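You operate a simulated robot arm through the tools that you are given. There is no shell and no other tool. Be economical: measure what you need, move in short steps, check, and stop when the job is done.

Carry out the task below with a simulated robot arm. There is one attempt and no reset: what you move stays moved.

TASK
Clear the crank winder and set its dial to Mid.
Fine: crank brake on, crank guide back, wound bobbin on tray N30, counter reset to 0.

The check looks at the end state, three seconds after you hand in, the way a careful person would. Anything else that was tipped, shoved, dropped, spilled or broken makes it a failure.

THE ROBOT
A 6-joint arm with a two-finger parallel gripper, fixed in place. Base frame: the origin is at the foot of the arm, x ahead of it, y to its left, z up; the work surface is at about z = 0. Lengths are in m, angles in degrees, forces in N, time in s.
With the tool pointing down near the work surface it reaches from about 0.14 to 0.58 m from the base axis. Its first joint turns from -66.0 to 66.0 degrees. Payload 2.1 kg.
Tool frame: the origin (TCP) lies between the finger pads and is the grasp point; the fingertips stand 0.03 m ahead of it; z points along the fingers, y is the line along which they close. The gripper opens to 0.094 m. The fingers are 0.028 m wide and 0.01 m thick; the gripper's body (0.05 by 0.096 m) begins 0.055 m behind the TCP.
Orientation is told as [roll, pitch, yaw] about the base's x, y, z axes, in that order, counted from this pose: with the fingers straight down and closing along the base's y, the tool's x points along the base's -x, its y along +y and its z along -z.

THE INTERFACE
- The arm moves only by the tool servo_tool. Its argument "rows" is a list of rows, each a list of 7 numbers: the shift along the base's x, y, z in units of 150 mm (1.0 is 150 mm), then the turn, a rotation vector about the base's x, y, z in units of 120 degrees (1.0 is 120 degrees), then the gripper command, from -1 (fully open) to 1 (shut), values between in proportion. In form: [[dx, dy, dz, ax, ay, az, jaw], ...]. A call has 1 to 10 rows; each row is the pose to reach, as a shift and turn from the pose commanded when the call began. A call with a number of a shift or a turn outside -1 to 1 is refused whole. A row lasts 0.2 s, in which the tool goes at most 0.05 m and 8.6 degrees; a call with a longer step from one row to the next is refused whole, and so is a gripper value outside its range. Where a pose cannot be reached the arm comes as near as it can. A force on the tool above 40 N (or 10 N above the force at the start of the call, whichever is more), or a blocked arm, ends the call early, and 0.2 s more pass. The fingers move at their own pace (about 0.072 m/s each) and stop on an object; they squeeze with about 39 N. The grip force told is the motor's: it shows also when the fingers shut on nothing. Time passes only in rows, and 0.2 s behind the last, so rows that repeat a pose let the fingers close. The reply holds the time, the measured pose of the TCP, the force on the tool along the base axes, the opening and the grip force, in the units named above and with some noise, with the torque about the TCP (base axes, N m) and any sound that the robot's microphone picked up, and new pictures: "pictures" is both (left out), scene, wrist or none.
- Cameras (640 x 400 px; columns grow to the right, rows downward): "scene" is fixed at [0.0534, -0.3578, 0.507]; the picture's right is [0.80, -0.60, 0.00], its down [-0.31, -0.42, -0.85] and it looks along [0.52, 0.68, -0.52] (base axes); focal length 281 px, centre (320, 200). "wrist" rides on the gripper at [0.076, 0.014, -0.103] in the tool frame; the picture's right is [-0.18, 0.98, 0.00], its down [-0.75, -0.14, -0.64] and it looks along [-0.63, -0.12, 0.77] (tool axes); focal length 243 px, centre (320, 200). There is no depth. A picture from a camera that has moved, and an enlarged one, comes with that camera's place and axes in the base frame and with its lens. The place of the scene camera against the robot may be out by one fixed shift of up to 0.025 m in any direction.
- inspect(camera, box): a new picture of the part [left, top, right, bottom] of that camera's present view, enlarged. The clock stands still meanwhile.
- sign_off(): hands the job in; it is judged then, once.

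Work in short steps. Places have to be worked out from the pictures, the camera data and where the tool is seen: move nearer, look again, correct. Check each grasp and each placing, and mend what went wrong. You have 120 turns and 200 pictures in all, those below and enlarged ones among them. Open the gripper and draw the arm clear of the work before you hand the job in, unless the task says otherwise; then end with one line.

The tools are called as a command line: name --pt "numbers of a row" for each row, then --argument value for the rest, lists and objects as JSON in quotes. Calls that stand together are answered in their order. servo_tool: Moves the arm, as the interface text tells. Its arguments: {"type":"object","properties":{"rows":{"type":"array"},"pictures":{"type":"string","enum":["both","scene","wrist","none"]}},"required":["rows"]} The other tools are called the same way: inspect (camera, box) takes an enlarged picture of a part of a camera's view; sign_off () hands the job in.

At the start:

```text
clock: 0.0
ee_pos: [0.2836, 0.0393, 0.2906]
orientation: [0.1, -0.1, 0.1]
force: [-0.2, -0.1, -0.4]
wrist_torque: [-0.04, -0.04, 0.0]
width: 0.0942
finger_force: 0.0
```

scene: 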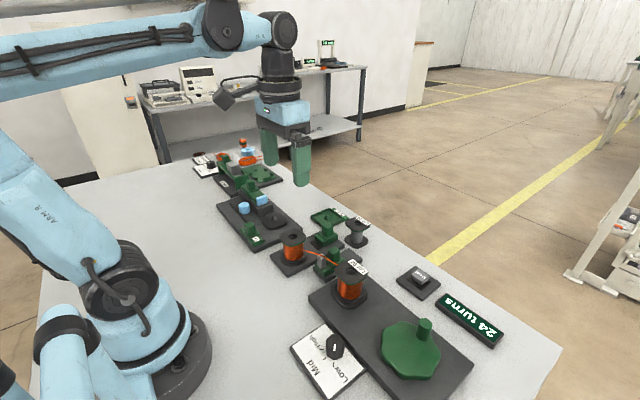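
wrist: 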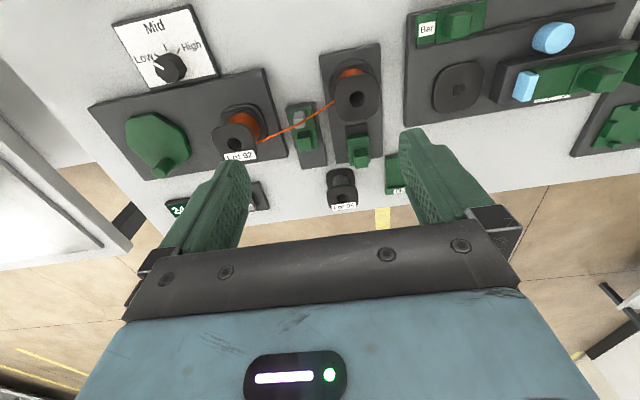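

I start by looking closely at the scene to identify the devices.

inspect --camera "scene" --box '[270, 200, 520, 400]'

inspect --camera "scene" --box '[180, 130, 380, 290]'

inspect --camera "wrist" --box '[80, 0, 400, 220]'

inspect --camera "wrist" --box '[380, 0, 640, 200]'

```text
2.00 times, centred on (395, 300) of scene
camera zoom: at [0.0534, -0.3578, 0.507], right [0.8, -0.6, 0.0], down [-0.31, -0.42, -0.85], along [0.52, 0.68, -0.52], focal length 562 px, centre (170, 0)
```

zoom: 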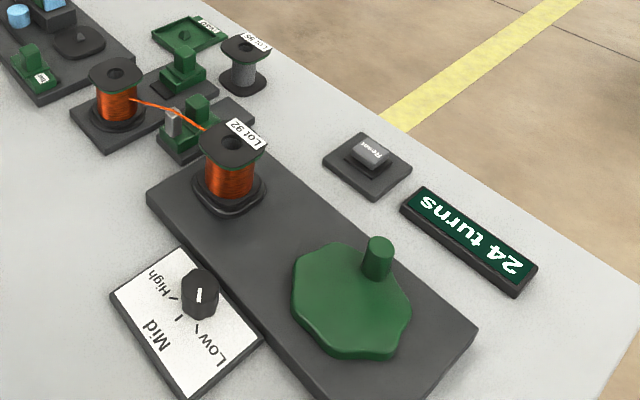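

```text
2.50 times, centred on (280, 210) of scene
camera zoom: at [0.0534, -0.3578, 0.507], right [0.8, -0.6, 0.0], down [-0.31, -0.42, -0.85], along [0.52, 0.68, -0.52], focal length 703 px, centre (420, 175)
```

zoom: 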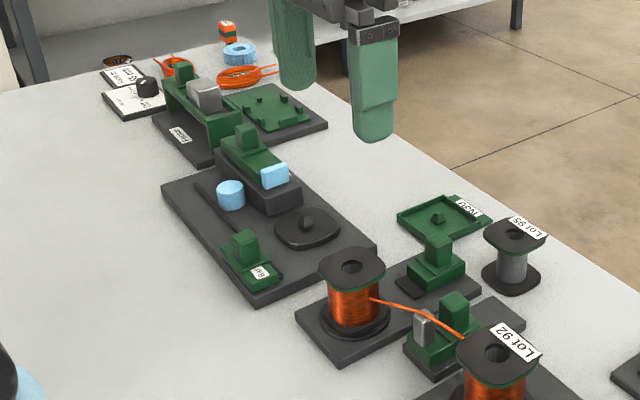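

```text
1.82 times, centred on (240, 110) of wrist
camera zoom: at [0.2083, 0.0529, 0.3919], right [0.18, 0.98, 0.0], down [0.75, -0.14, 0.64], along [0.63, -0.12, -0.77], focal length 441 px, centre (466, 364)
```

zoom: 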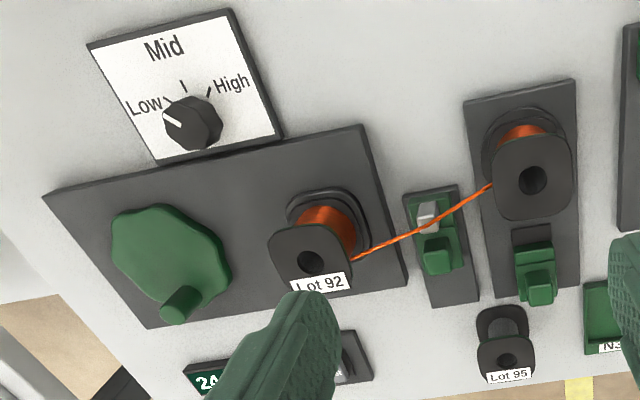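

```text
2.00 times, centred on (510, 100) of wrist
camera zoom: at [0.2083, 0.0529, 0.3919], right [0.18, 0.98, 0.0], down [0.75, -0.14, 0.64], along [0.63, -0.12, -0.77], focal length 485 px, centre (-60, 400)
```

zoom: 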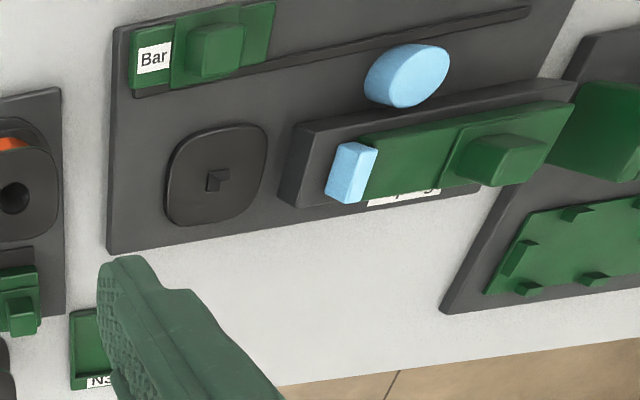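

Lot 92 is the wound bobbin on the crank winder and is wired to a supply spool. A guide and a brake sit between them, and the far tray looks like N30. I'll move back and lower for a better wrist view.

servo_tool --pt "-0.25 0 -0.15 0 0 0 -1" --pt "-0.5 0 -0.35 0 0 0 -1" --pt "-0.6 0 -0.5 0 0 0 -1" --pt "-0.6 0 -0.5 0 0 0 -1" --pictures "wrist"

```text
clock: 1.0
ee_pos: [0.194, 0.0382, 0.214]
orientation: [0.2, -0.1, 0.0]
force: [0.1, 0.1, 0.6]
wrist_torque: [0.0, 0.02, 0.0]
width: 0.0938
finger_force: 0.0
camera wrist: at [0.1179, 0.052, 0.3155], right [0.18, 0.98, 0.0], down [0.75, -0.14, 0.64], along [0.63, -0.12, -0.77], focal length 243 px, centre (320, 200)
```

wrist: 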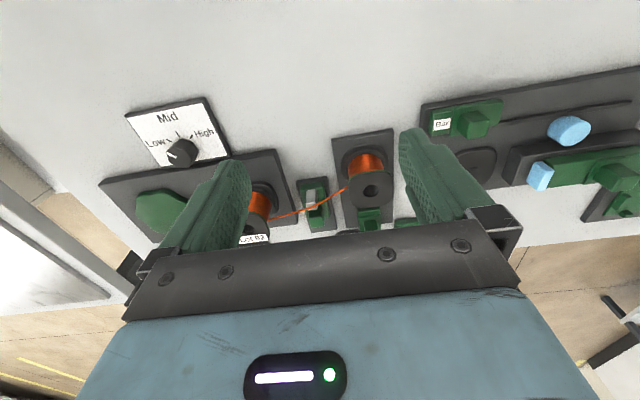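

The gripper blocks this view, so I'll go forward so the camera looks nearly straight down on the guide and brake.

servo_tool --pt "0.3 0 0 0 0 0 -1" --pt "0.6 0 0 0 0 0 -1" --pt "0.9 0 0 0 0 0 -1" --pt "1.0 0 0 0 0 0 -1" --pictures "none"

servo_tool --pt "0.2 0 0 0 0 0 -1" --pt "0.4 0 0 0 0 0 -1" --pt "0.4 0 0 0 0 0 -1" --pictures "both"

inspect --camera "wrist" --box '[160, 0, 480, 200]'

```text
clock: 2.0
ee_pos: [0.3449, 0.039, 0.2149]
orientation: [0.1, -0.1, -0.1]
force: [0.5, -0.1, -0.4]
wrist_torque: [0.01, 0.01, -0.02]
width: 0.0942
finger_force: 0.2
```

```text
clock: 2.8
ee_pos: [0.4056, 0.0383, 0.215]
orientation: [0.1, -0.2, 0.1]
force: [-0.5, -1.0, 0.0]
wrist_torque: [0.02, 0.01, 0.04]
width: 0.094
finger_force: 0.0
camera wrist: at [0.3301, 0.0521, 0.3171], right [0.18, 0.98, 0.0], down [0.75, -0.14, 0.64], along [0.63, -0.12, -0.77], focal length 243 px, centre (320, 200)
```

scene: 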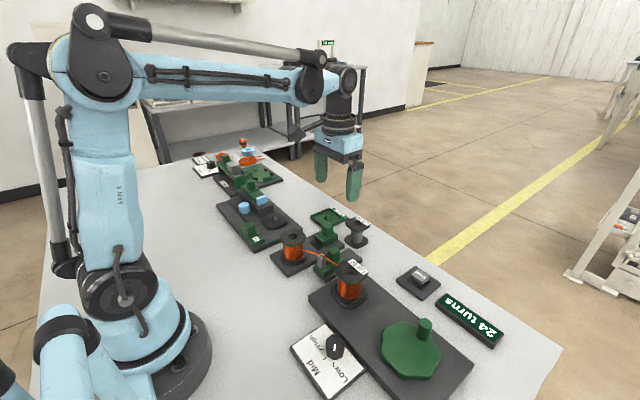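
wrist: 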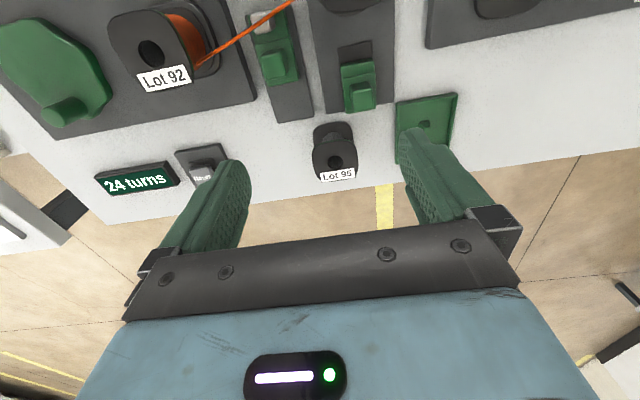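

```text
2.00 times, centred on (320, 100) of wrist
camera zoom: at [0.3301, 0.0521, 0.3171], right [0.18, 0.98, 0.0], down [0.75, -0.14, 0.64], along [0.63, -0.12, -0.77], focal length 485 px, centre (320, 400)
```

zoom: 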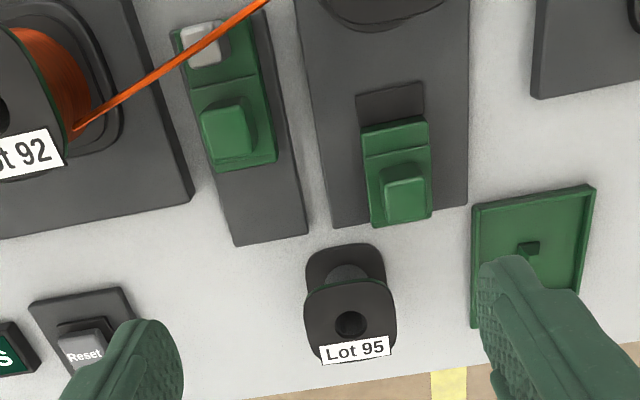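

The guide's track runs along x and it's at the -x end, so "back" should be +x. The brake pad should press toward the supply spool, which is -x. I'll hover over the brake knob at about (0.42, 0.082) with the jaw partly closed.

servo_tool --pt "0.1 0.2 -0.2 0 0 0 -0.2" --pt "0.1 0.29 -0.45 0 0 0 -0.2" --pt "0.1 0.29 -0.6 0 0 0 -0.2" --pt "0.1 0.29 -0.6 0 0 0 -0.2" --pictures "both"

inspect --camera "scene" --box '[270, 170, 430, 290]'

```text
clock: 3.8
ee_pos: [0.4187, 0.0819, 0.1225]
orientation: [0.1, -0.1, 0.0]
force: [-1.5, 0.4, -0.2]
wrist_torque: [-0.02, 0.0, 0.02]
width: 0.0564
finger_force: 0.0
camera wrist: at [0.3432, 0.0951, 0.2244], right [0.18, 0.98, 0.0], down [0.75, -0.14, 0.64], along [0.63, -0.12, -0.77], focal length 243 px, centre (320, 200)
```

scene: 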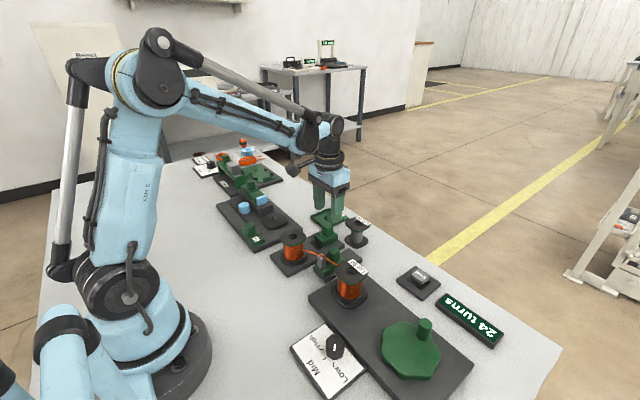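
wrist: 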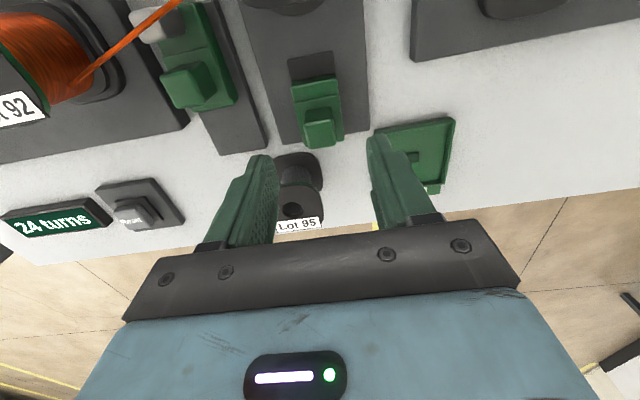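

```text
3.33 times, centred on (350, 230) of scene
camera zoom: at [0.0534, -0.3577, 0.507], right [0.8, -0.6, 0.0], down [-0.31, -0.42, -0.85], along [0.52, 0.68, -0.52], focal length 937 px, centre (220, 100)
```

zoom: 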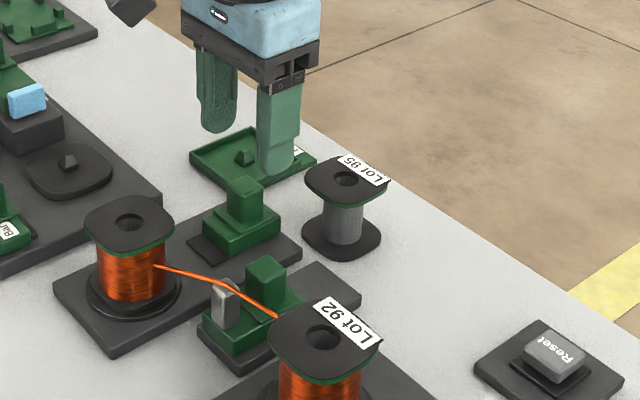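

The brake knob top triangulates to about (0.422, 0.082, 0.042). I'll descend so the fingertips straddle it at z≈0.028 and close.

servo_tool --pt "0.02 0 -0.2 0 0 0 -0.2" --pt "0.02 0 -0.42 0 0 0 -0.2" --pt "0.02 0 -0.42 0 0 0 0.3" --pt "0.02 0 -0.42 0 0 0 0.7" --pt "0.02 0 -0.42 0 0 0 0.7" --pictures "wrist"

inspect --camera "scene" --box '[270, 170, 430, 290]'

```text
clock: 5.0
ee_pos: [0.4207, 0.0814, 0.0584]
orientation: [0.0, 0.0, 0.0]
force: [-0.4, -5.6, -5.8]
wrist_torque: [-0.37, -0.18, 0.07]
width: 0.0356
finger_force: 45.0
camera wrist: at [0.3448, 0.0955, 0.1606], right [0.18, 0.98, 0.0], down [0.75, -0.14, 0.64], along [0.63, -0.12, -0.77], focal length 243 px, centre (320, 200)
```

wrist: 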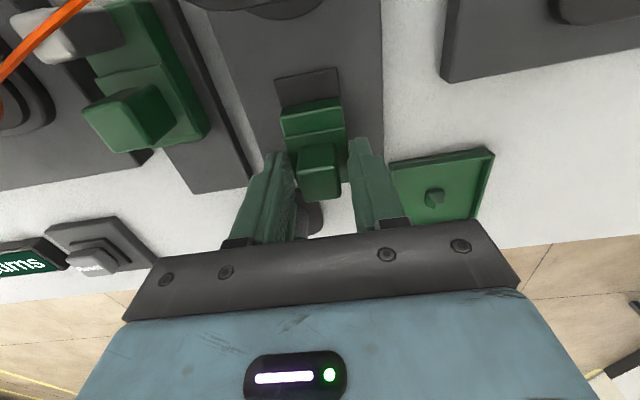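

```text
3.33 times, centred on (350, 230) of scene
camera zoom: at [0.0534, -0.3577, 0.5071], right [0.8, -0.6, 0.0], down [-0.31, -0.42, -0.85], along [0.52, 0.68, -0.52], focal length 937 px, centre (220, 100)
```

zoom: 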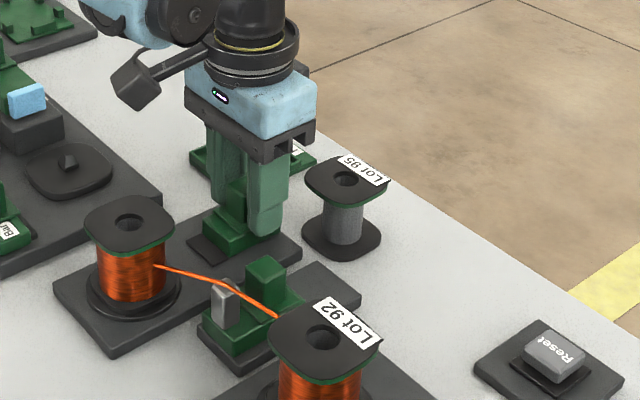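

It's gripped at 36 mm, which is the slider width. I'll slide it toward the spool (-x) in small steps and watch the force.

servo_tool --pt "-0.04 0 0.01 0 0 0 0.7" --pt "-0.08 0 0.01 0 0 0 0.7" --pt "-0.12 0 0.01 0 0 0 0.7" --pictures "wrist"

```text
clock: 5.4
ee_pos: [0.4178, 0.0813, 0.0586]
orientation: [-0.1, -0.1, 0.0]
force: [-2.5, 0.5, -7.2]
wrist_torque: [0.11, -0.08, 0.09]
width: 0.0361
finger_force: 45.1
stopped in row 1: the force on the tool passed its limit at 48 N (the readings are from after the stop); the commanded pose is now the measured one
camera wrist: at [0.3419, 0.0955, 0.1607], right [0.18, 0.98, 0.0], down [0.75, -0.14, 0.64], along [0.63, -0.12, -0.77], focal length 243 px, centre (320, 200)
```

wrist: 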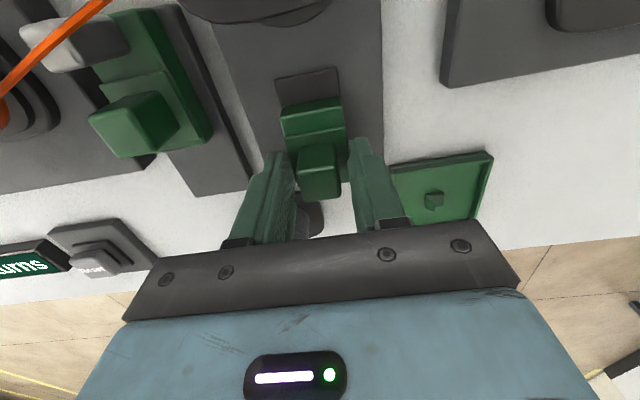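

It's blocked, and 36 mm may mean I'm gripping something other than the knob. I'll open, raise and look closely.

servo_tool --pt "0 0 0 0 0 0 0" --pt "0 0 0 0 0 0 -0.2" --pt "0 0 0.15 0 0 0 -0.2" --pt "0 0 0.3 0 0 0 -0.2" --pt "0 0 0.3 0 0 0 -0.2" --pictures "none"

inspect --camera "wrist" --box '[240, 40, 400, 140]'

inspect --camera "scene" --box '[300, 200, 380, 250]'

```text
clock: 6.6
ee_pos: [0.4188, 0.0801, 0.1043]
orientation: [0.0, -0.1, -0.1]
force: [0.4, -0.2, -0.4]
wrist_torque: [-0.02, -0.02, 0.0]
width: 0.0562
finger_force: 0.0
```

```text
4.00 times, centred on (320, 90) of wrist
camera zoom: at [0.3434, 0.0945, 0.2061], right [0.18, 0.98, 0.0], down [0.75, -0.14, 0.64], along [0.63, -0.12, -0.77], focal length 970 px, centre (320, 640)
```

zoom: 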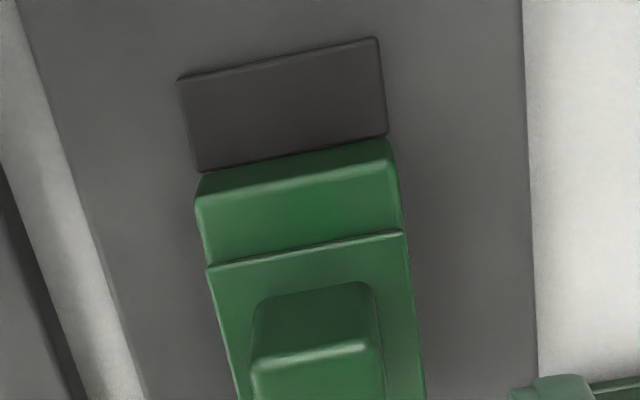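

```text
8.00 times, centred on (340, 225) of scene
camera zoom: at [0.0534, -0.3578, 0.507], right [0.8, -0.6, 0.0], down [-0.31, -0.42, -0.85], along [0.52, 0.68, -0.52], focal length 2250 px, centre (160, 0)
```

zoom: 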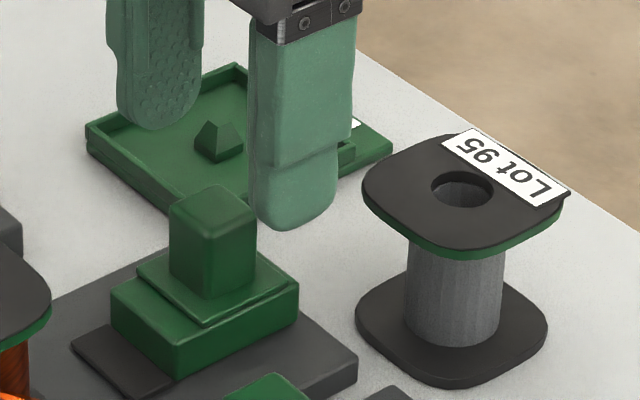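

From the scene zoom, the knob stands about 28 mm above a 36 mm block, so I had gripped the block. I'll grip only the knob, with tips at about z=0.038.

servo_tool --pt "0 0.01 -0.22 0 0 0 -0.2" --pt "0 0.01 -0.22 0 0 0 0.4" --pt "0 0.01 -0.22 0 0 0 0.9" --pt "0 0.01 -0.22 0 0 0 0.9" --pictures "wrist"

```text
clock: 7.6
ee_pos: [0.42, 0.0817, 0.0705]
orientation: [0.2, 0.0, 0.0]
force: [1.2, 14.7, -6.2]
wrist_torque: [0.02, -0.04, -0.27]
width: 0.0219
finger_force: 44.9
camera wrist: at [0.3447, 0.0951, 0.1718], right [0.18, 0.98, 0.0], down [0.75, -0.14, 0.64], along [0.63, -0.11, -0.77], focal length 243 px, centre (320, 200)
```

wrist: 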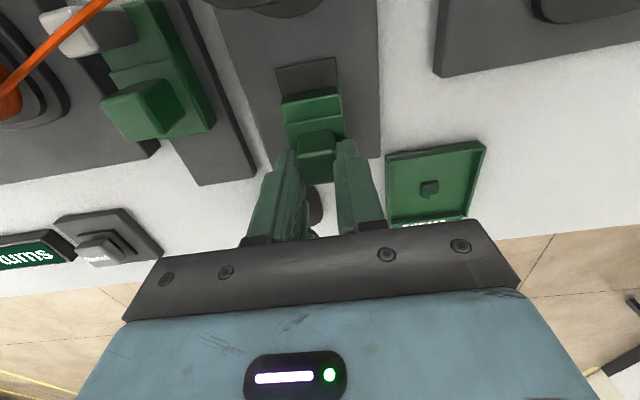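

I now have the knob at 22 mm, pulling slightly toward +y. I'll shift a touch in y and slide -x gently.

servo_tool --pt "0 0.01 0 0 0 0 0.9" --pt "-0.015 0.015 0 0 0 0 0.9" --pt "-0.03 0.015 0 0 0 0 0.9" --pt "-0.045 0.015 0 0 0 0 0.9" --pictures "wrist"

```text
clock: 8.6
ee_pos: [0.4121, 0.0825, 0.0697]
orientation: [-0.4, -0.1, -0.2]
force: [2.7, -27.8, -6.4]
wrist_torque: [0.26, -0.28, 0.69]
width: 0.0215
finger_force: 45.1
camera wrist: at [0.3359, 0.0966, 0.1717], right [0.19, 0.98, -0.01], down [0.75, -0.14, 0.64], along [0.63, -0.12, -0.76], focal length 243 px, centre (320, 200)
```

wrist: 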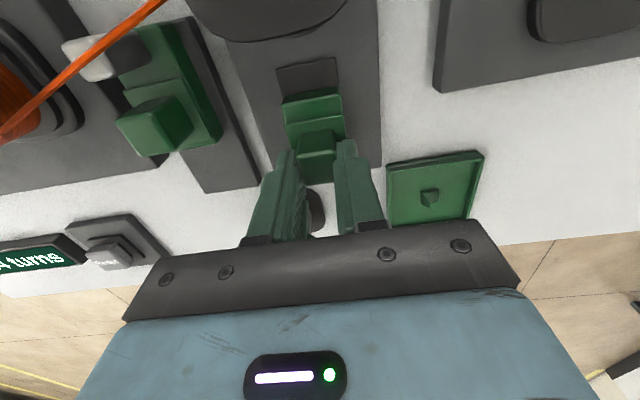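

The slider and its dark pad moved together by 8 mm, so it slides freely. I'll ease the y offset back and carry on toward the spool.

servo_tool --pt "0 -0.006 0 0 0 0 0.9" --pt "-0.02 -0.006 0 0 0 0 0.9" --pt "-0.04 -0.006 0 0 0 0 0.9" --pt "-0.06 -0.006 0 0 0 0 0.9" --pt "-0.08 -0.006 0 0 0 0 0.9" --pictures "wrist"

inspect --camera "scene" --box '[260, 210, 380, 285]'

```text
clock: 9.2
ee_pos: [0.4074, 0.0817, 0.0696]
orientation: [-0.2, -0.1, -0.1]
force: [-3.0, -4.0, -6.4]
wrist_torque: [0.62, -0.19, 0.19]
width: 0.0216
finger_force: 44.6
stopped in row 3: the force on the tool passed its limit at 42 N (the readings are from after the stop); the commanded pose is now the measured one
camera wrist: at [0.3323, 0.0964, 0.1718], right [0.19, 0.98, -0.01], down [0.75, -0.14, 0.64], along [0.63, -0.12, -0.76], focal length 243 px, centre (320, 200)
```

wrist: 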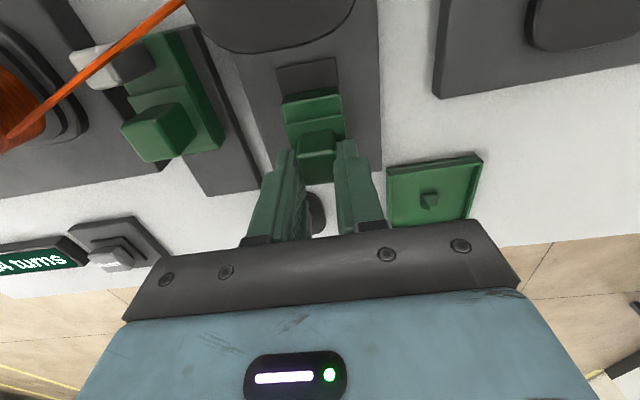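

```text
5.33 times, centred on (320, 248) of scene
camera zoom: at [0.0535, -0.3577, 0.507], right [0.8, -0.6, 0.0], down [-0.31, -0.42, -0.85], along [0.51, 0.68, -0.52], focal length 1500 px, centre (320, -53)
```

zoom: 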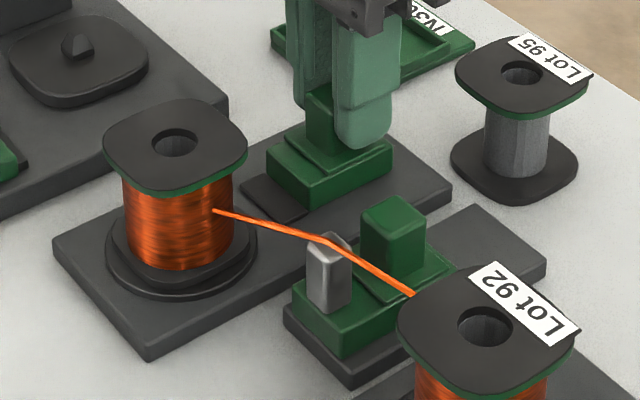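

The pad isn't yet touching the spool's ring, so I'll keep sliding slowly.

servo_tool --pt "-0.015 0 0 0 0 0 0.9" --pt "-0.03 0 0 0 0 0 0.9" --pt "-0.045 0 0 0 0 0 0.9" --pt "-0.06 0 0 0 0 0 0.9" --pt "-0.075 0 0 0 0 0 0.9" --pt "-0.09 0 0 0 0 0 0.9" --pictures "none"

inspect --camera "scene" --box '[260, 210, 380, 285]'

```text
clock: 10.6
ee_pos: [0.3987, 0.0828, 0.0699]
orientation: [-0.1, -1.0, -0.1]
force: [1.7, -1.7, -2.1]
wrist_torque: [0.59, 0.06, 0.32]
width: 0.0218
finger_force: 45.0
stopped in row 6: the force on the tool passed its limit at 43 N (the readings are from after the stop); the commanded pose is now the measured one
```

```text
5.33 times, centred on (320, 248) of scene
camera zoom: at [0.0534, -0.3578, 0.507], right [0.8, -0.6, 0.0], down [-0.31, -0.42, -0.85], along [0.52, 0.68, -0.52], focal length 1500 px, centre (320, -53)
```

zoom: 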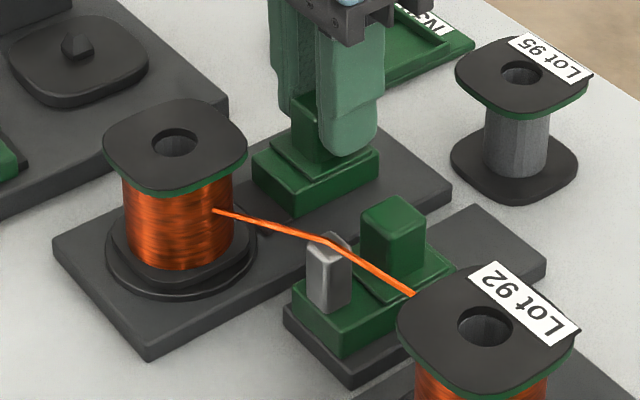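

The pad is close to the ring. One more gentle push will show whether it's at the stop.

servo_tool --pt "-0.015 -0.004 0 0 0 0 0.9" --pt "-0.03 -0.004 0 0 0 0 0.9" --pt "-0.045 -0.004 0 0 0 0 0.9" --pt "-0.06 -0.004 0 0 0 0 0.9" --pictures "wrist"

inspect --camera "scene" --box '[260, 210, 380, 285]'

```text
clock: 11.2
ee_pos: [0.398, 0.0816, 0.0694]
orientation: [-0.1, -1.7, -0.1]
force: [1.6, 0.4, -3.0]
wrist_torque: [0.23, 0.16, 0.07]
width: 0.0219
finger_force: 44.9
stopped in row 3: the force on the tool passed its limit at 43 N (the readings are from after the stop); the commanded pose is now the measured one
camera wrist: at [0.3196, 0.096, 0.1697], right [0.19, 0.98, 0.0], down [0.73, -0.14, 0.66], along [0.65, -0.12, -0.75], focal length 243 px, centre (320, 200)
```

wrist: 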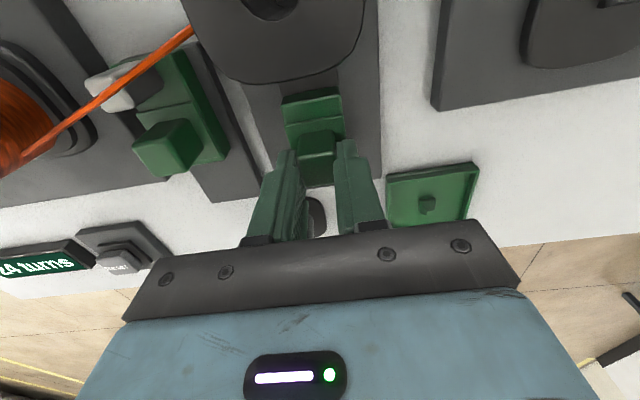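

```text
5.33 times, centred on (320, 248) of scene
camera zoom: at [0.0534, -0.3578, 0.507], right [0.8, -0.6, 0.0], down [-0.31, -0.42, -0.85], along [0.52, 0.68, -0.52], focal length 1500 px, centre (320, -53)
```

zoom: 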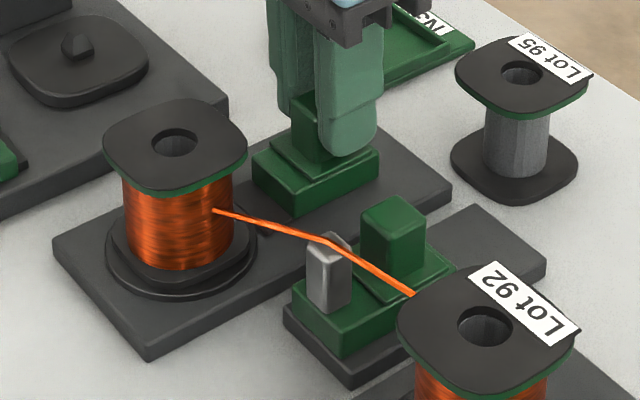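

No further motion, so the brake is at its stop and on. I'll release, rise, fix the small tilt and hover over the guide knob.

servo_tool --pt "0 0 0 0 0 0 0.3" --pt "0 0 0 0 0 0 -0.1" --pt "0 0 0.2 0 0.007 0 -0.1" --pt "0 0 0.4 0 0.014 0 -0.1" --pt "-0.1 -0.3 0.4 0 0.014 0 -0.1" --pt "-0.15 -0.56 0.4 0 0.014 0 -0.1" --pt "-0.15 -0.56 0.4 0 0.014 0 -0.1" --pictures "both"

inspect --camera "scene" --box '[260, 200, 420, 300]'

```text
clock: 12.8
ee_pos: [0.3753, -0.0003, 0.1299]
orientation: [-0.2, 0.0, -0.1]
force: [0.2, 0.5, -0.4]
wrist_torque: [-0.03, -0.01, 0.05]
width: 0.0518
finger_force: 0.1
camera wrist: at [0.2997, 0.0127, 0.2313], right [0.19, 0.98, 0.0], down [0.75, -0.14, 0.64], along [0.63, -0.12, -0.77], focal length 243 px, centre (320, 200)
```

scene: 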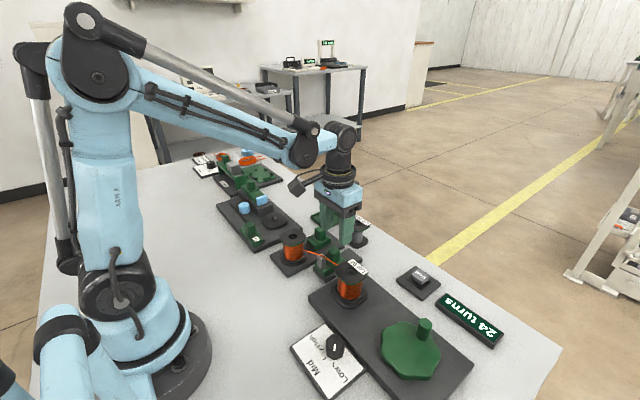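
wrist: 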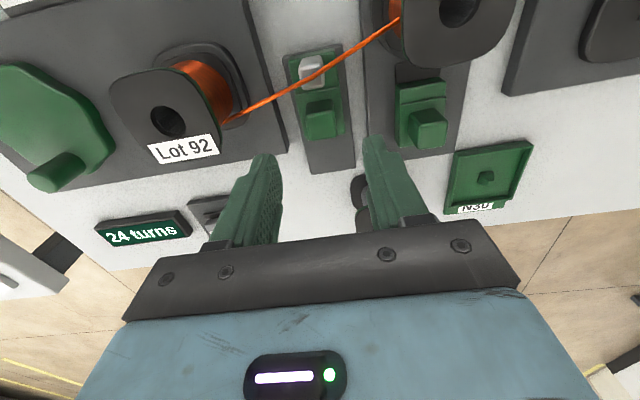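

```text
4.00 times, centred on (340, 250) of scene
camera zoom: at [0.0534, -0.3578, 0.507], right [0.8, -0.6, 0.0], down [-0.31, -0.42, -0.85], along [0.52, 0.68, -0.52], focal length 1125 px, centre (240, 0)
```

zoom: 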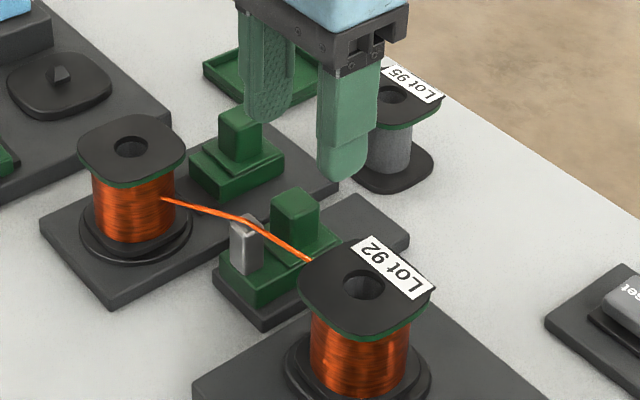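

The tray is confirmed as N30. The guide knob is at (0.372, -0.001), so I'll descend to the same height I used on the brake and grip it.

servo_tool --pt "0 0 -0.2 0 0 0 -0.1" --pt "0 0 -0.4 0 0 0 -0.1" --pt "0 0 -0.4 0 0 0 0.4" --pt "0 0 -0.4 0 0 0 0.9" --pt "0 0 -0.4 0 0 0 0.9" --pictures "wrist"

inspect --camera "scene" --box '[260, 200, 420, 300]'

```text
clock: 14.0
ee_pos: [0.3755, -0.0004, 0.0669]
orientation: [0.3, -0.1, 0.1]
force: [3.0, 32.5, -16.4]
wrist_torque: [-0.53, 0.15, -0.23]
width: 0.0218
finger_force: 44.3
camera wrist: at [0.3005, 0.0129, 0.1695], right [0.18, 0.98, 0.01], down [0.75, -0.14, 0.64], along [0.63, -0.11, -0.77], focal length 243 px, centre (320, 200)
```

wrist: 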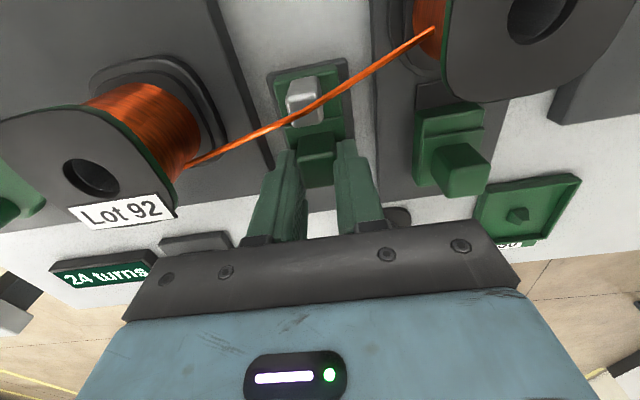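

```text
4.00 times, centred on (340, 250) of scene
camera zoom: at [0.0535, -0.3577, 0.507], right [0.8, -0.6, 0.0], down [-0.31, -0.42, -0.85], along [0.51, 0.68, -0.52], focal length 1125 px, centre (240, 0)
```

zoom: 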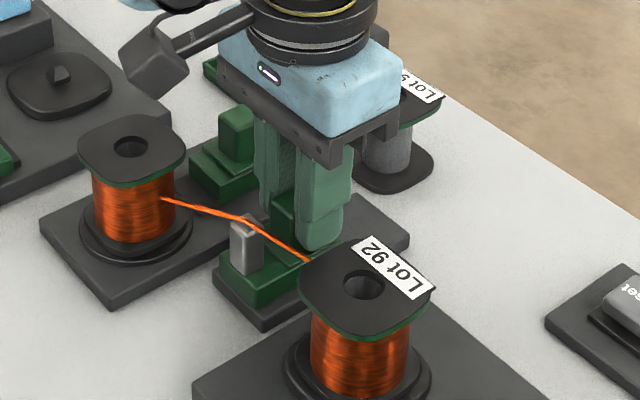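

Gripped at 22 mm with a side load in y, so I'll ease y and slide the guide +x.

servo_tool --pt "0 0.007 0 0 0 0 0.9" --pt "0.015 0.007 0 0 0 0 0.9" --pt "0.03 0.007 0 0 0 0 0.9" --pt "0.045 0.007 0 0 0 0 0.9" --pt "0.06 0.007 0 0 0 0 0.9" --pt "0.075 0.007 0 0 0 0 0.9" --pt "0.09 0.007 0 0 0 0 0.9" --pictures "wrist"

```text
clock: 14.4
ee_pos: [0.3763, 0.001, 0.0679]
orientation: [0.3, -0.1, 0.0]
force: [1.0, 2.9, -6.2]
wrist_torque: [-0.42, 0.5, -0.08]
width: 0.0218
finger_force: 44.9
stopped in row 1: the force on the tool passed its limit at 51 N (the readings are from after the stop); the commanded pose is now the measured one
camera wrist: at [0.3005, 0.013, 0.1695], right [0.18, 0.98, 0.0], down [0.75, -0.14, 0.64], along [0.63, -0.11, -0.77], focal length 243 px, centre (320, 200)
```

wrist: 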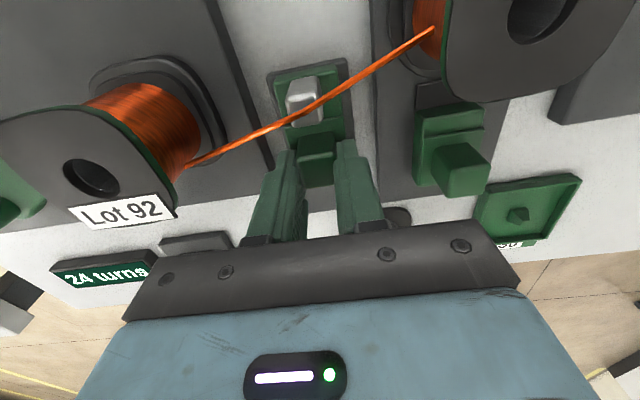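

The side load is gone now, so I'll slide in +x.

servo_tool --pt "0.015 0 0 0 0 0 0.9" --pt "0.03 0 0 0 0 0 0.9" --pt "0.045 0 0 0 0 0 0.9" --pt "0.06 0 0 0 0 0 0.9" --pt "0.075 0 0 0 0 0 0.9" --pt "0.09 0 0 0 0 0 0.9" --pictures "wrist"

```text
clock: 15.9
ee_pos: [0.3887, -0.0, 0.0676]
orientation: [0.3, -0.2, 0.0]
force: [1.3, 2.5, -7.7]
wrist_torque: [-0.45, 0.63, -0.11]
width: 0.0217
finger_force: 45.4
stopped in row 6: the force on the tool passed its limit at 44 N (the readings are from after the stop); the commanded pose is now the measured one
camera wrist: at [0.3136, 0.0129, 0.1695], right [0.18, 0.98, 0.01], down [0.75, -0.14, 0.64], along [0.63, -0.11, -0.77], focal length 243 px, centre (320, 200)
```

wrist: 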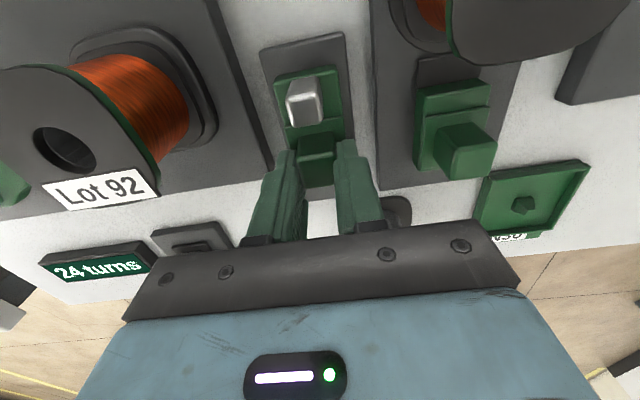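

The guide moved 12 mm and the wire is released from it. I'll continue to the end of travel.

servo_tool --pt "0.015 0 0 0 0 0 0.9" --pt "0.03 0 0 0 0 0 0.9" --pt "0.045 0 0 0 0 0 0.9" --pt "0.06 0 0 0 0 0 0.9" --pt "0.075 0 0 0 0 0 0.9" --pt "0.09 0 0 0 0 0 0.9" --pictures "none"

servo_tool --pt "0.015 0 0 0 0 0 0.9" --pt "0.03 0 0 0 0 0 0.9" --pt "0.045 0 0 0 0 0 0.9" --pt "0.06 0 0 0 0 0 0.9" --pt "0.075 0 0 0 0 0 0.9" --pt "0.09 0 0 0 0 0 0.9" --pictures "wrist"

inspect --camera "scene" --box '[260, 200, 420, 300]'

```text
clock: 17.3
ee_pos: [0.404, -0.001, 0.0672]
orientation: [0.3, 0.0, 0.1]
force: [-1.9, -1.5, -2.2]
wrist_torque: [-0.73, 0.43, -0.07]
width: 0.0219
finger_force: 44.9
```

```text
clock: 18.9
ee_pos: [0.4168, 0.0015, 0.0672]
orientation: [0.1, -0.1, 0.1]
force: [0.6, 2.0, -4.7]
wrist_torque: [-0.22, 0.37, -0.02]
width: 0.0215
finger_force: 45.0
stopped in row 6: the force on the tool passed its limit at 41 N (the readings are from after the stop); the commanded pose is now the measured one
camera wrist: at [0.3415, 0.0133, 0.1695], right [0.18, 0.98, 0.0], down [0.75, -0.14, 0.64], along [0.63, -0.12, -0.77], focal length 243 px, centre (320, 200)
```

wrist: 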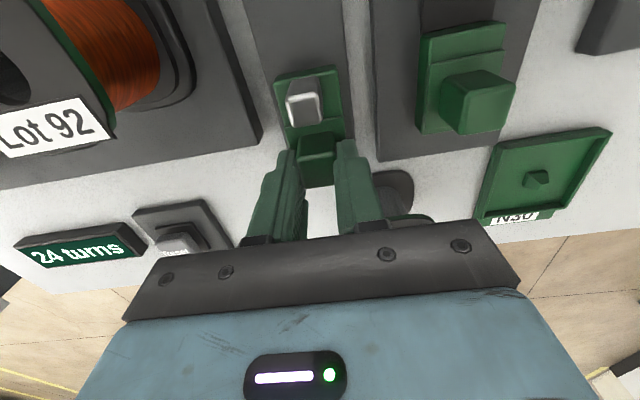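

```text
4.00 times, centred on (340, 250) of scene
camera zoom: at [0.0535, -0.3577, 0.507], right [0.8, -0.6, 0.0], down [-0.31, -0.42, -0.85], along [0.52, 0.68, -0.52], focal length 1125 px, centre (240, 0)
```

zoom: 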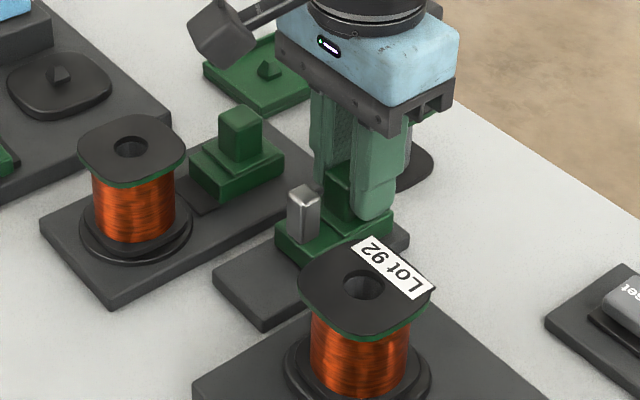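

It may be at the end of travel, so I'll push once more to confirm.

servo_tool --pt "0.015 0 0 0 0 0 0.9" --pt "0.03 0 0 0 0 0 0.9" --pt "0.045 0 0 0 0 0 0.9" --pt "0.06 0 0 0 0 0 0.9" --pt "0.075 0 0 0 0 0 0.9" --pt "0.09 0 0 0 0 0 0.9" --pictures "wrist"

```text
clock: 19.9
ee_pos: [0.4216, 0.0004, 0.0677]
orientation: [0.1, 0.7, 0.1]
force: [-1.5, 1.2, -1.0]
wrist_torque: [-0.14, -0.25, 0.01]
width: 0.0218
finger_force: 44.7
stopped in row 4: the force on the tool passed its limit at 42 N (the readings are from after the stop); the commanded pose is now the measured one
camera wrist: at [0.3475, 0.0134, 0.1706], right [0.18, 0.98, 0.0], down [0.76, -0.14, 0.63], along [0.62, -0.12, -0.77], focal length 243 px, centre (320, 200)
```

wrist: 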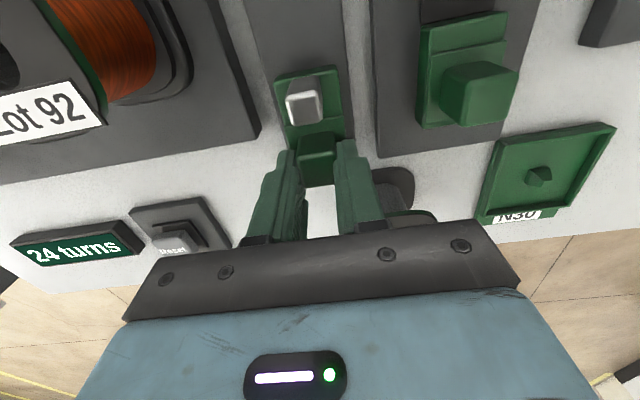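

The tool tilted without the slider advancing, so the guide is at its back stop after 45 mm. I'll release, rise and go look at Lot 92.

servo_tool --pt "0 0 0 0 0 0 0.3" --pt "0 0 0 0 0 0 -0.1" --pt "0 0 0.25 0 -0.006 0 -0.3" --pt "0 0 0.5 0 -0.006 0 -0.6" --pt "0 0 0.8 0 -0.006 0 -1" --pt "-0.1 -0.3 0.8 0 -0.006 0 -1" --pt "-0.2 -0.6 0.8 0 -0.006 0 -1" --pt "-0.3 -0.65 0.8 0 -0.006 0 -1" --pt "-0.3 -0.65 0.8 0 -0.006 0 -1" --pictures "both"

inspect --camera "scene" --box '[260, 200, 420, 300]'

inspect --camera "wrist" --box '[240, 0, 480, 150]'

```text
clock: 21.9
ee_pos: [0.378, -0.1005, 0.1867]
orientation: [0.1, 0.0, 0.0]
force: [0.5, 0.4, 0.0]
wrist_torque: [-0.01, -0.01, 0.01]
width: 0.0938
finger_force: 0.0
camera wrist: at [0.3027, -0.0875, 0.2891], right [0.18, 0.98, 0.0], down [0.75, -0.14, 0.64], along [0.63, -0.12, -0.77], focal length 243 px, centre (320, 200)
```

scene: 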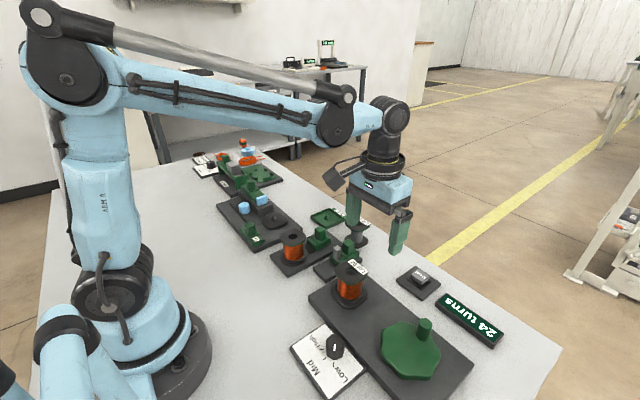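
wrist: 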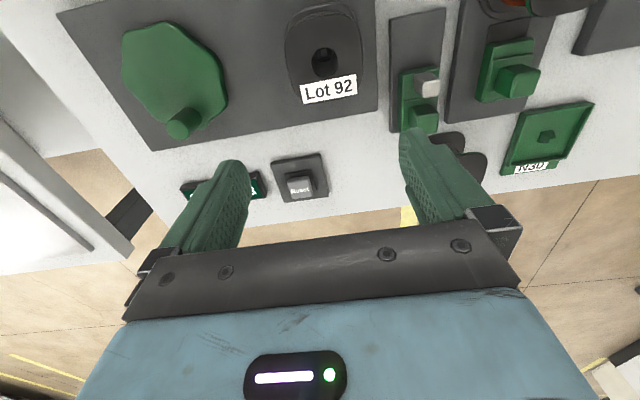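

```text
4.00 times, centred on (340, 250) of scene
camera zoom: at [0.0534, -0.3578, 0.507], right [0.8, -0.6, 0.0], down [-0.31, -0.42, -0.85], along [0.52, 0.68, -0.52], focal length 1125 px, centre (240, 0)
```

zoom: 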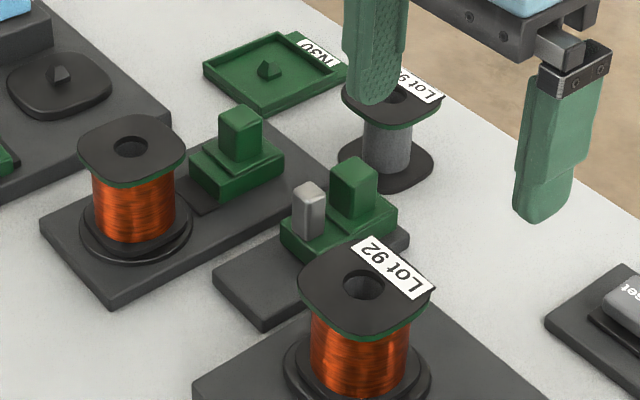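

```text
2.67 times, centred on (360, 75) of wrist
camera zoom: at [0.3027, -0.0875, 0.2891], right [0.18, 0.98, 0.0], down [0.75, -0.14, 0.64], along [0.63, -0.12, -0.77], focal length 647 px, centre (213, 533)
```

zoom: 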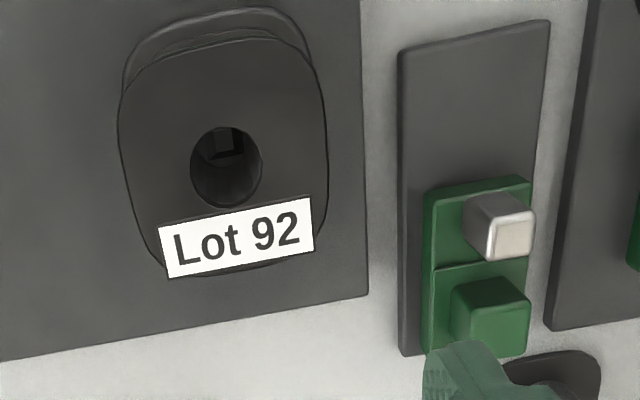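

Lot 92's top centre triangulates to (0.340, -0.091, 0.085), with a flange about 57 mm wide, square to the base axes and about 60 mm tall. I'll hover above it and check centring.

servo_tool --pt "-0.2 0.04 0 0 0 0 -0.7" --pt "-0.253 0.063 -0.15 0 0 0 -0.7" --pt "-0.253 0.063 -0.35 0 0 0 -0.7" --pt "-0.253 0.063 -0.35 0 0 0 -0.7" --pictures "both"

inspect --camera "scene" --box '[300, 210, 420, 285]'

```text
clock: 22.9
ee_pos: [0.3388, -0.0889, 0.1345]
orientation: [0.1, 0.0, 0.1]
force: [-0.3, 0.7, -0.8]
wrist_torque: [0.01, 0.02, 0.03]
width: 0.08
finger_force: 0.1
camera wrist: at [0.2634, -0.076, 0.236], right [0.18, 0.98, 0.0], down [0.75, -0.14, 0.64], along [0.63, -0.12, -0.77], focal length 243 px, centre (320, 200)
```

scene: 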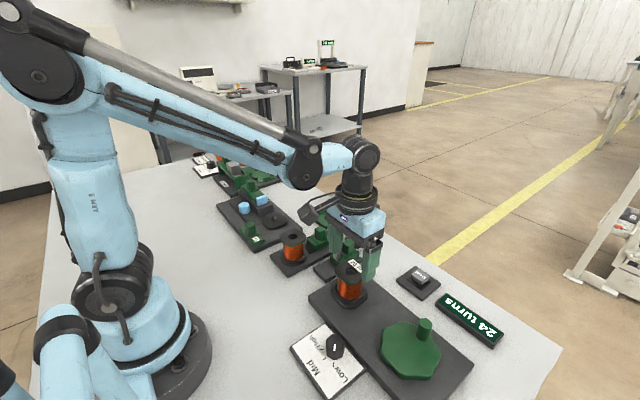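
wrist: 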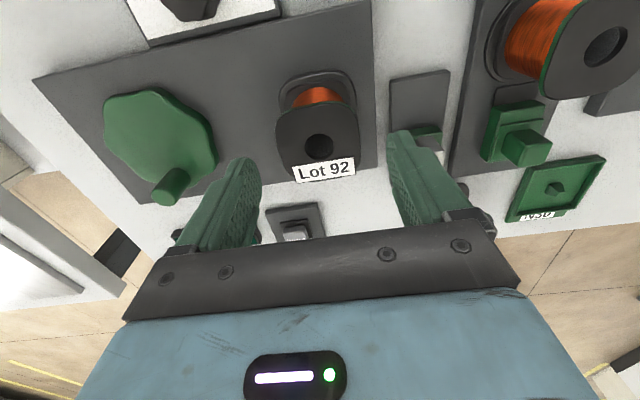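

```text
5.33 times, centred on (360, 248) of scene
camera zoom: at [0.0534, -0.3578, 0.507], right [0.8, -0.6, 0.0], down [-0.31, -0.42, -0.85], along [0.52, 0.68, -0.52], focal length 1500 px, centre (107, -53)
```

zoom: 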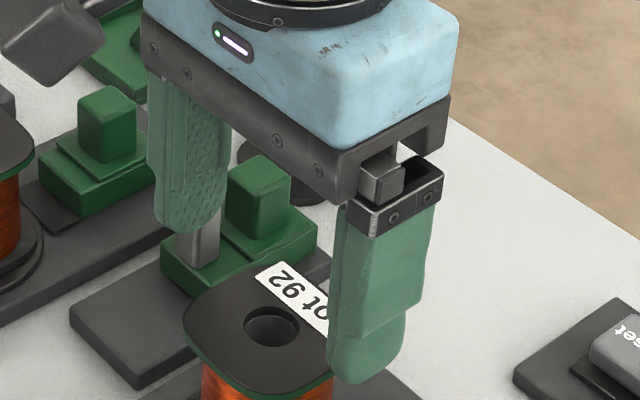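

Centring confirmed at (0.340, -0.091). I'll descend to TCP z≈0.07 and close on the flange.

servo_tool --pt "0.008 -0.013 -0.2 0 0 0 -0.7" --pt "0.008 -0.013 -0.43 0 0 0 -0.7" --pt "0.008 -0.013 -0.43 0 0 0 -0.4" --pt "0.008 -0.013 -0.43 0 0 0 -0.1" --pt "0.008 -0.013 -0.43 0 0 0 -0.1" --pictures "wrist"

inspect --camera "scene" --box '[300, 230, 420, 305]'

```text
clock: 24.1
ee_pos: [0.3374, -0.0909, 0.07]
orientation: [0.1, 0.0, 0.0]
force: [-0.3, 0.3, -0.7]
wrist_torque: [-0.01, 0.01, -0.03]
width: 0.0593
finger_force: 38.9
camera wrist: at [0.2629, -0.0775, 0.1719], right [0.18, 0.98, 0.0], down [0.75, -0.14, 0.64], along [0.63, -0.12, -0.77], focal length 243 px, centre (320, 200)
```

wrist: 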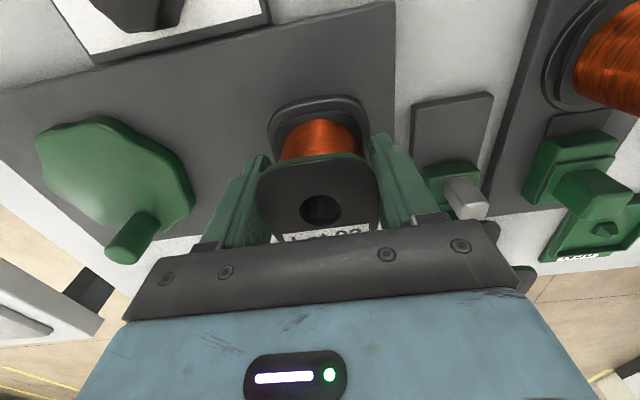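

```text
5.33 times, centred on (360, 268) of scene
camera zoom: at [0.0534, -0.3578, 0.507], right [0.8, -0.6, 0.0], down [-0.31, -0.42, -0.85], along [0.52, 0.68, -0.52], focal length 1500 px, centre (107, -160)
```

zoom: 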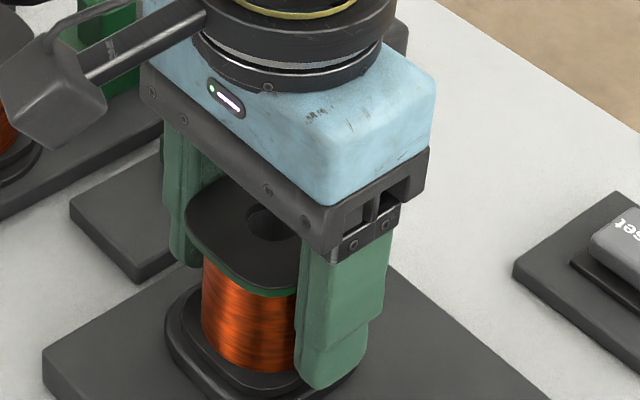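

The grip is firm and centred on the flange at 59 mm, and the side loads are near zero. I'll lift straight up.

servo_tool --pt "0 0 0.06 0 0 0 -0.1" --pt "0 0 0.15 0 0 0 -0.1" --pt "0 0 0.3 0 0 0 -0.1" --pt "0 0 0.5 0 0 0 -0.1" --pt "0 0 0.75 0 0 0 -0.1" --pt "0 0 0.9 0 0 0 -0.1" --pictures "both"

```text
clock: 25.5
ee_pos: [0.3402, -0.0918, 0.205]
orientation: [0.1, -0.1, -0.1]
force: [-0.4, -0.2, -2.7]
wrist_torque: [0.01, 0.0, -0.01]
width: 0.0591
finger_force: 39.4
camera wrist: at [0.2652, -0.0781, 0.3059], right [0.18, 0.98, 0.0], down [0.75, -0.14, 0.64], along [0.63, -0.12, -0.77], focal length 243 px, centre (320, 200)
```

scene: 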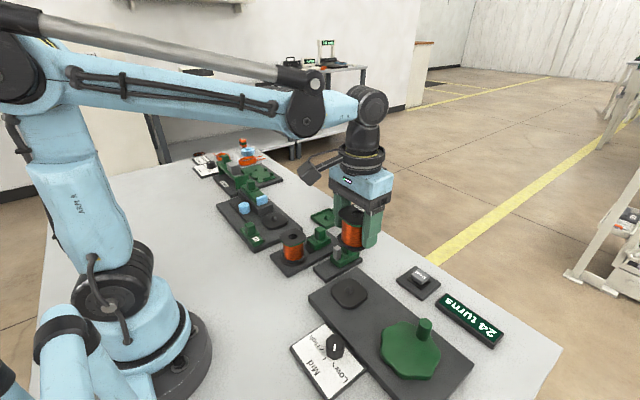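
wrist: 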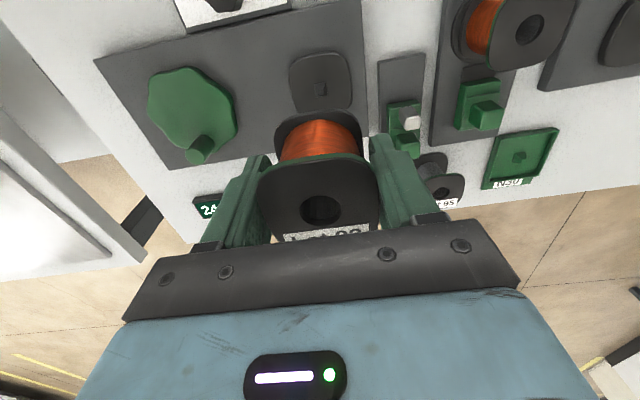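

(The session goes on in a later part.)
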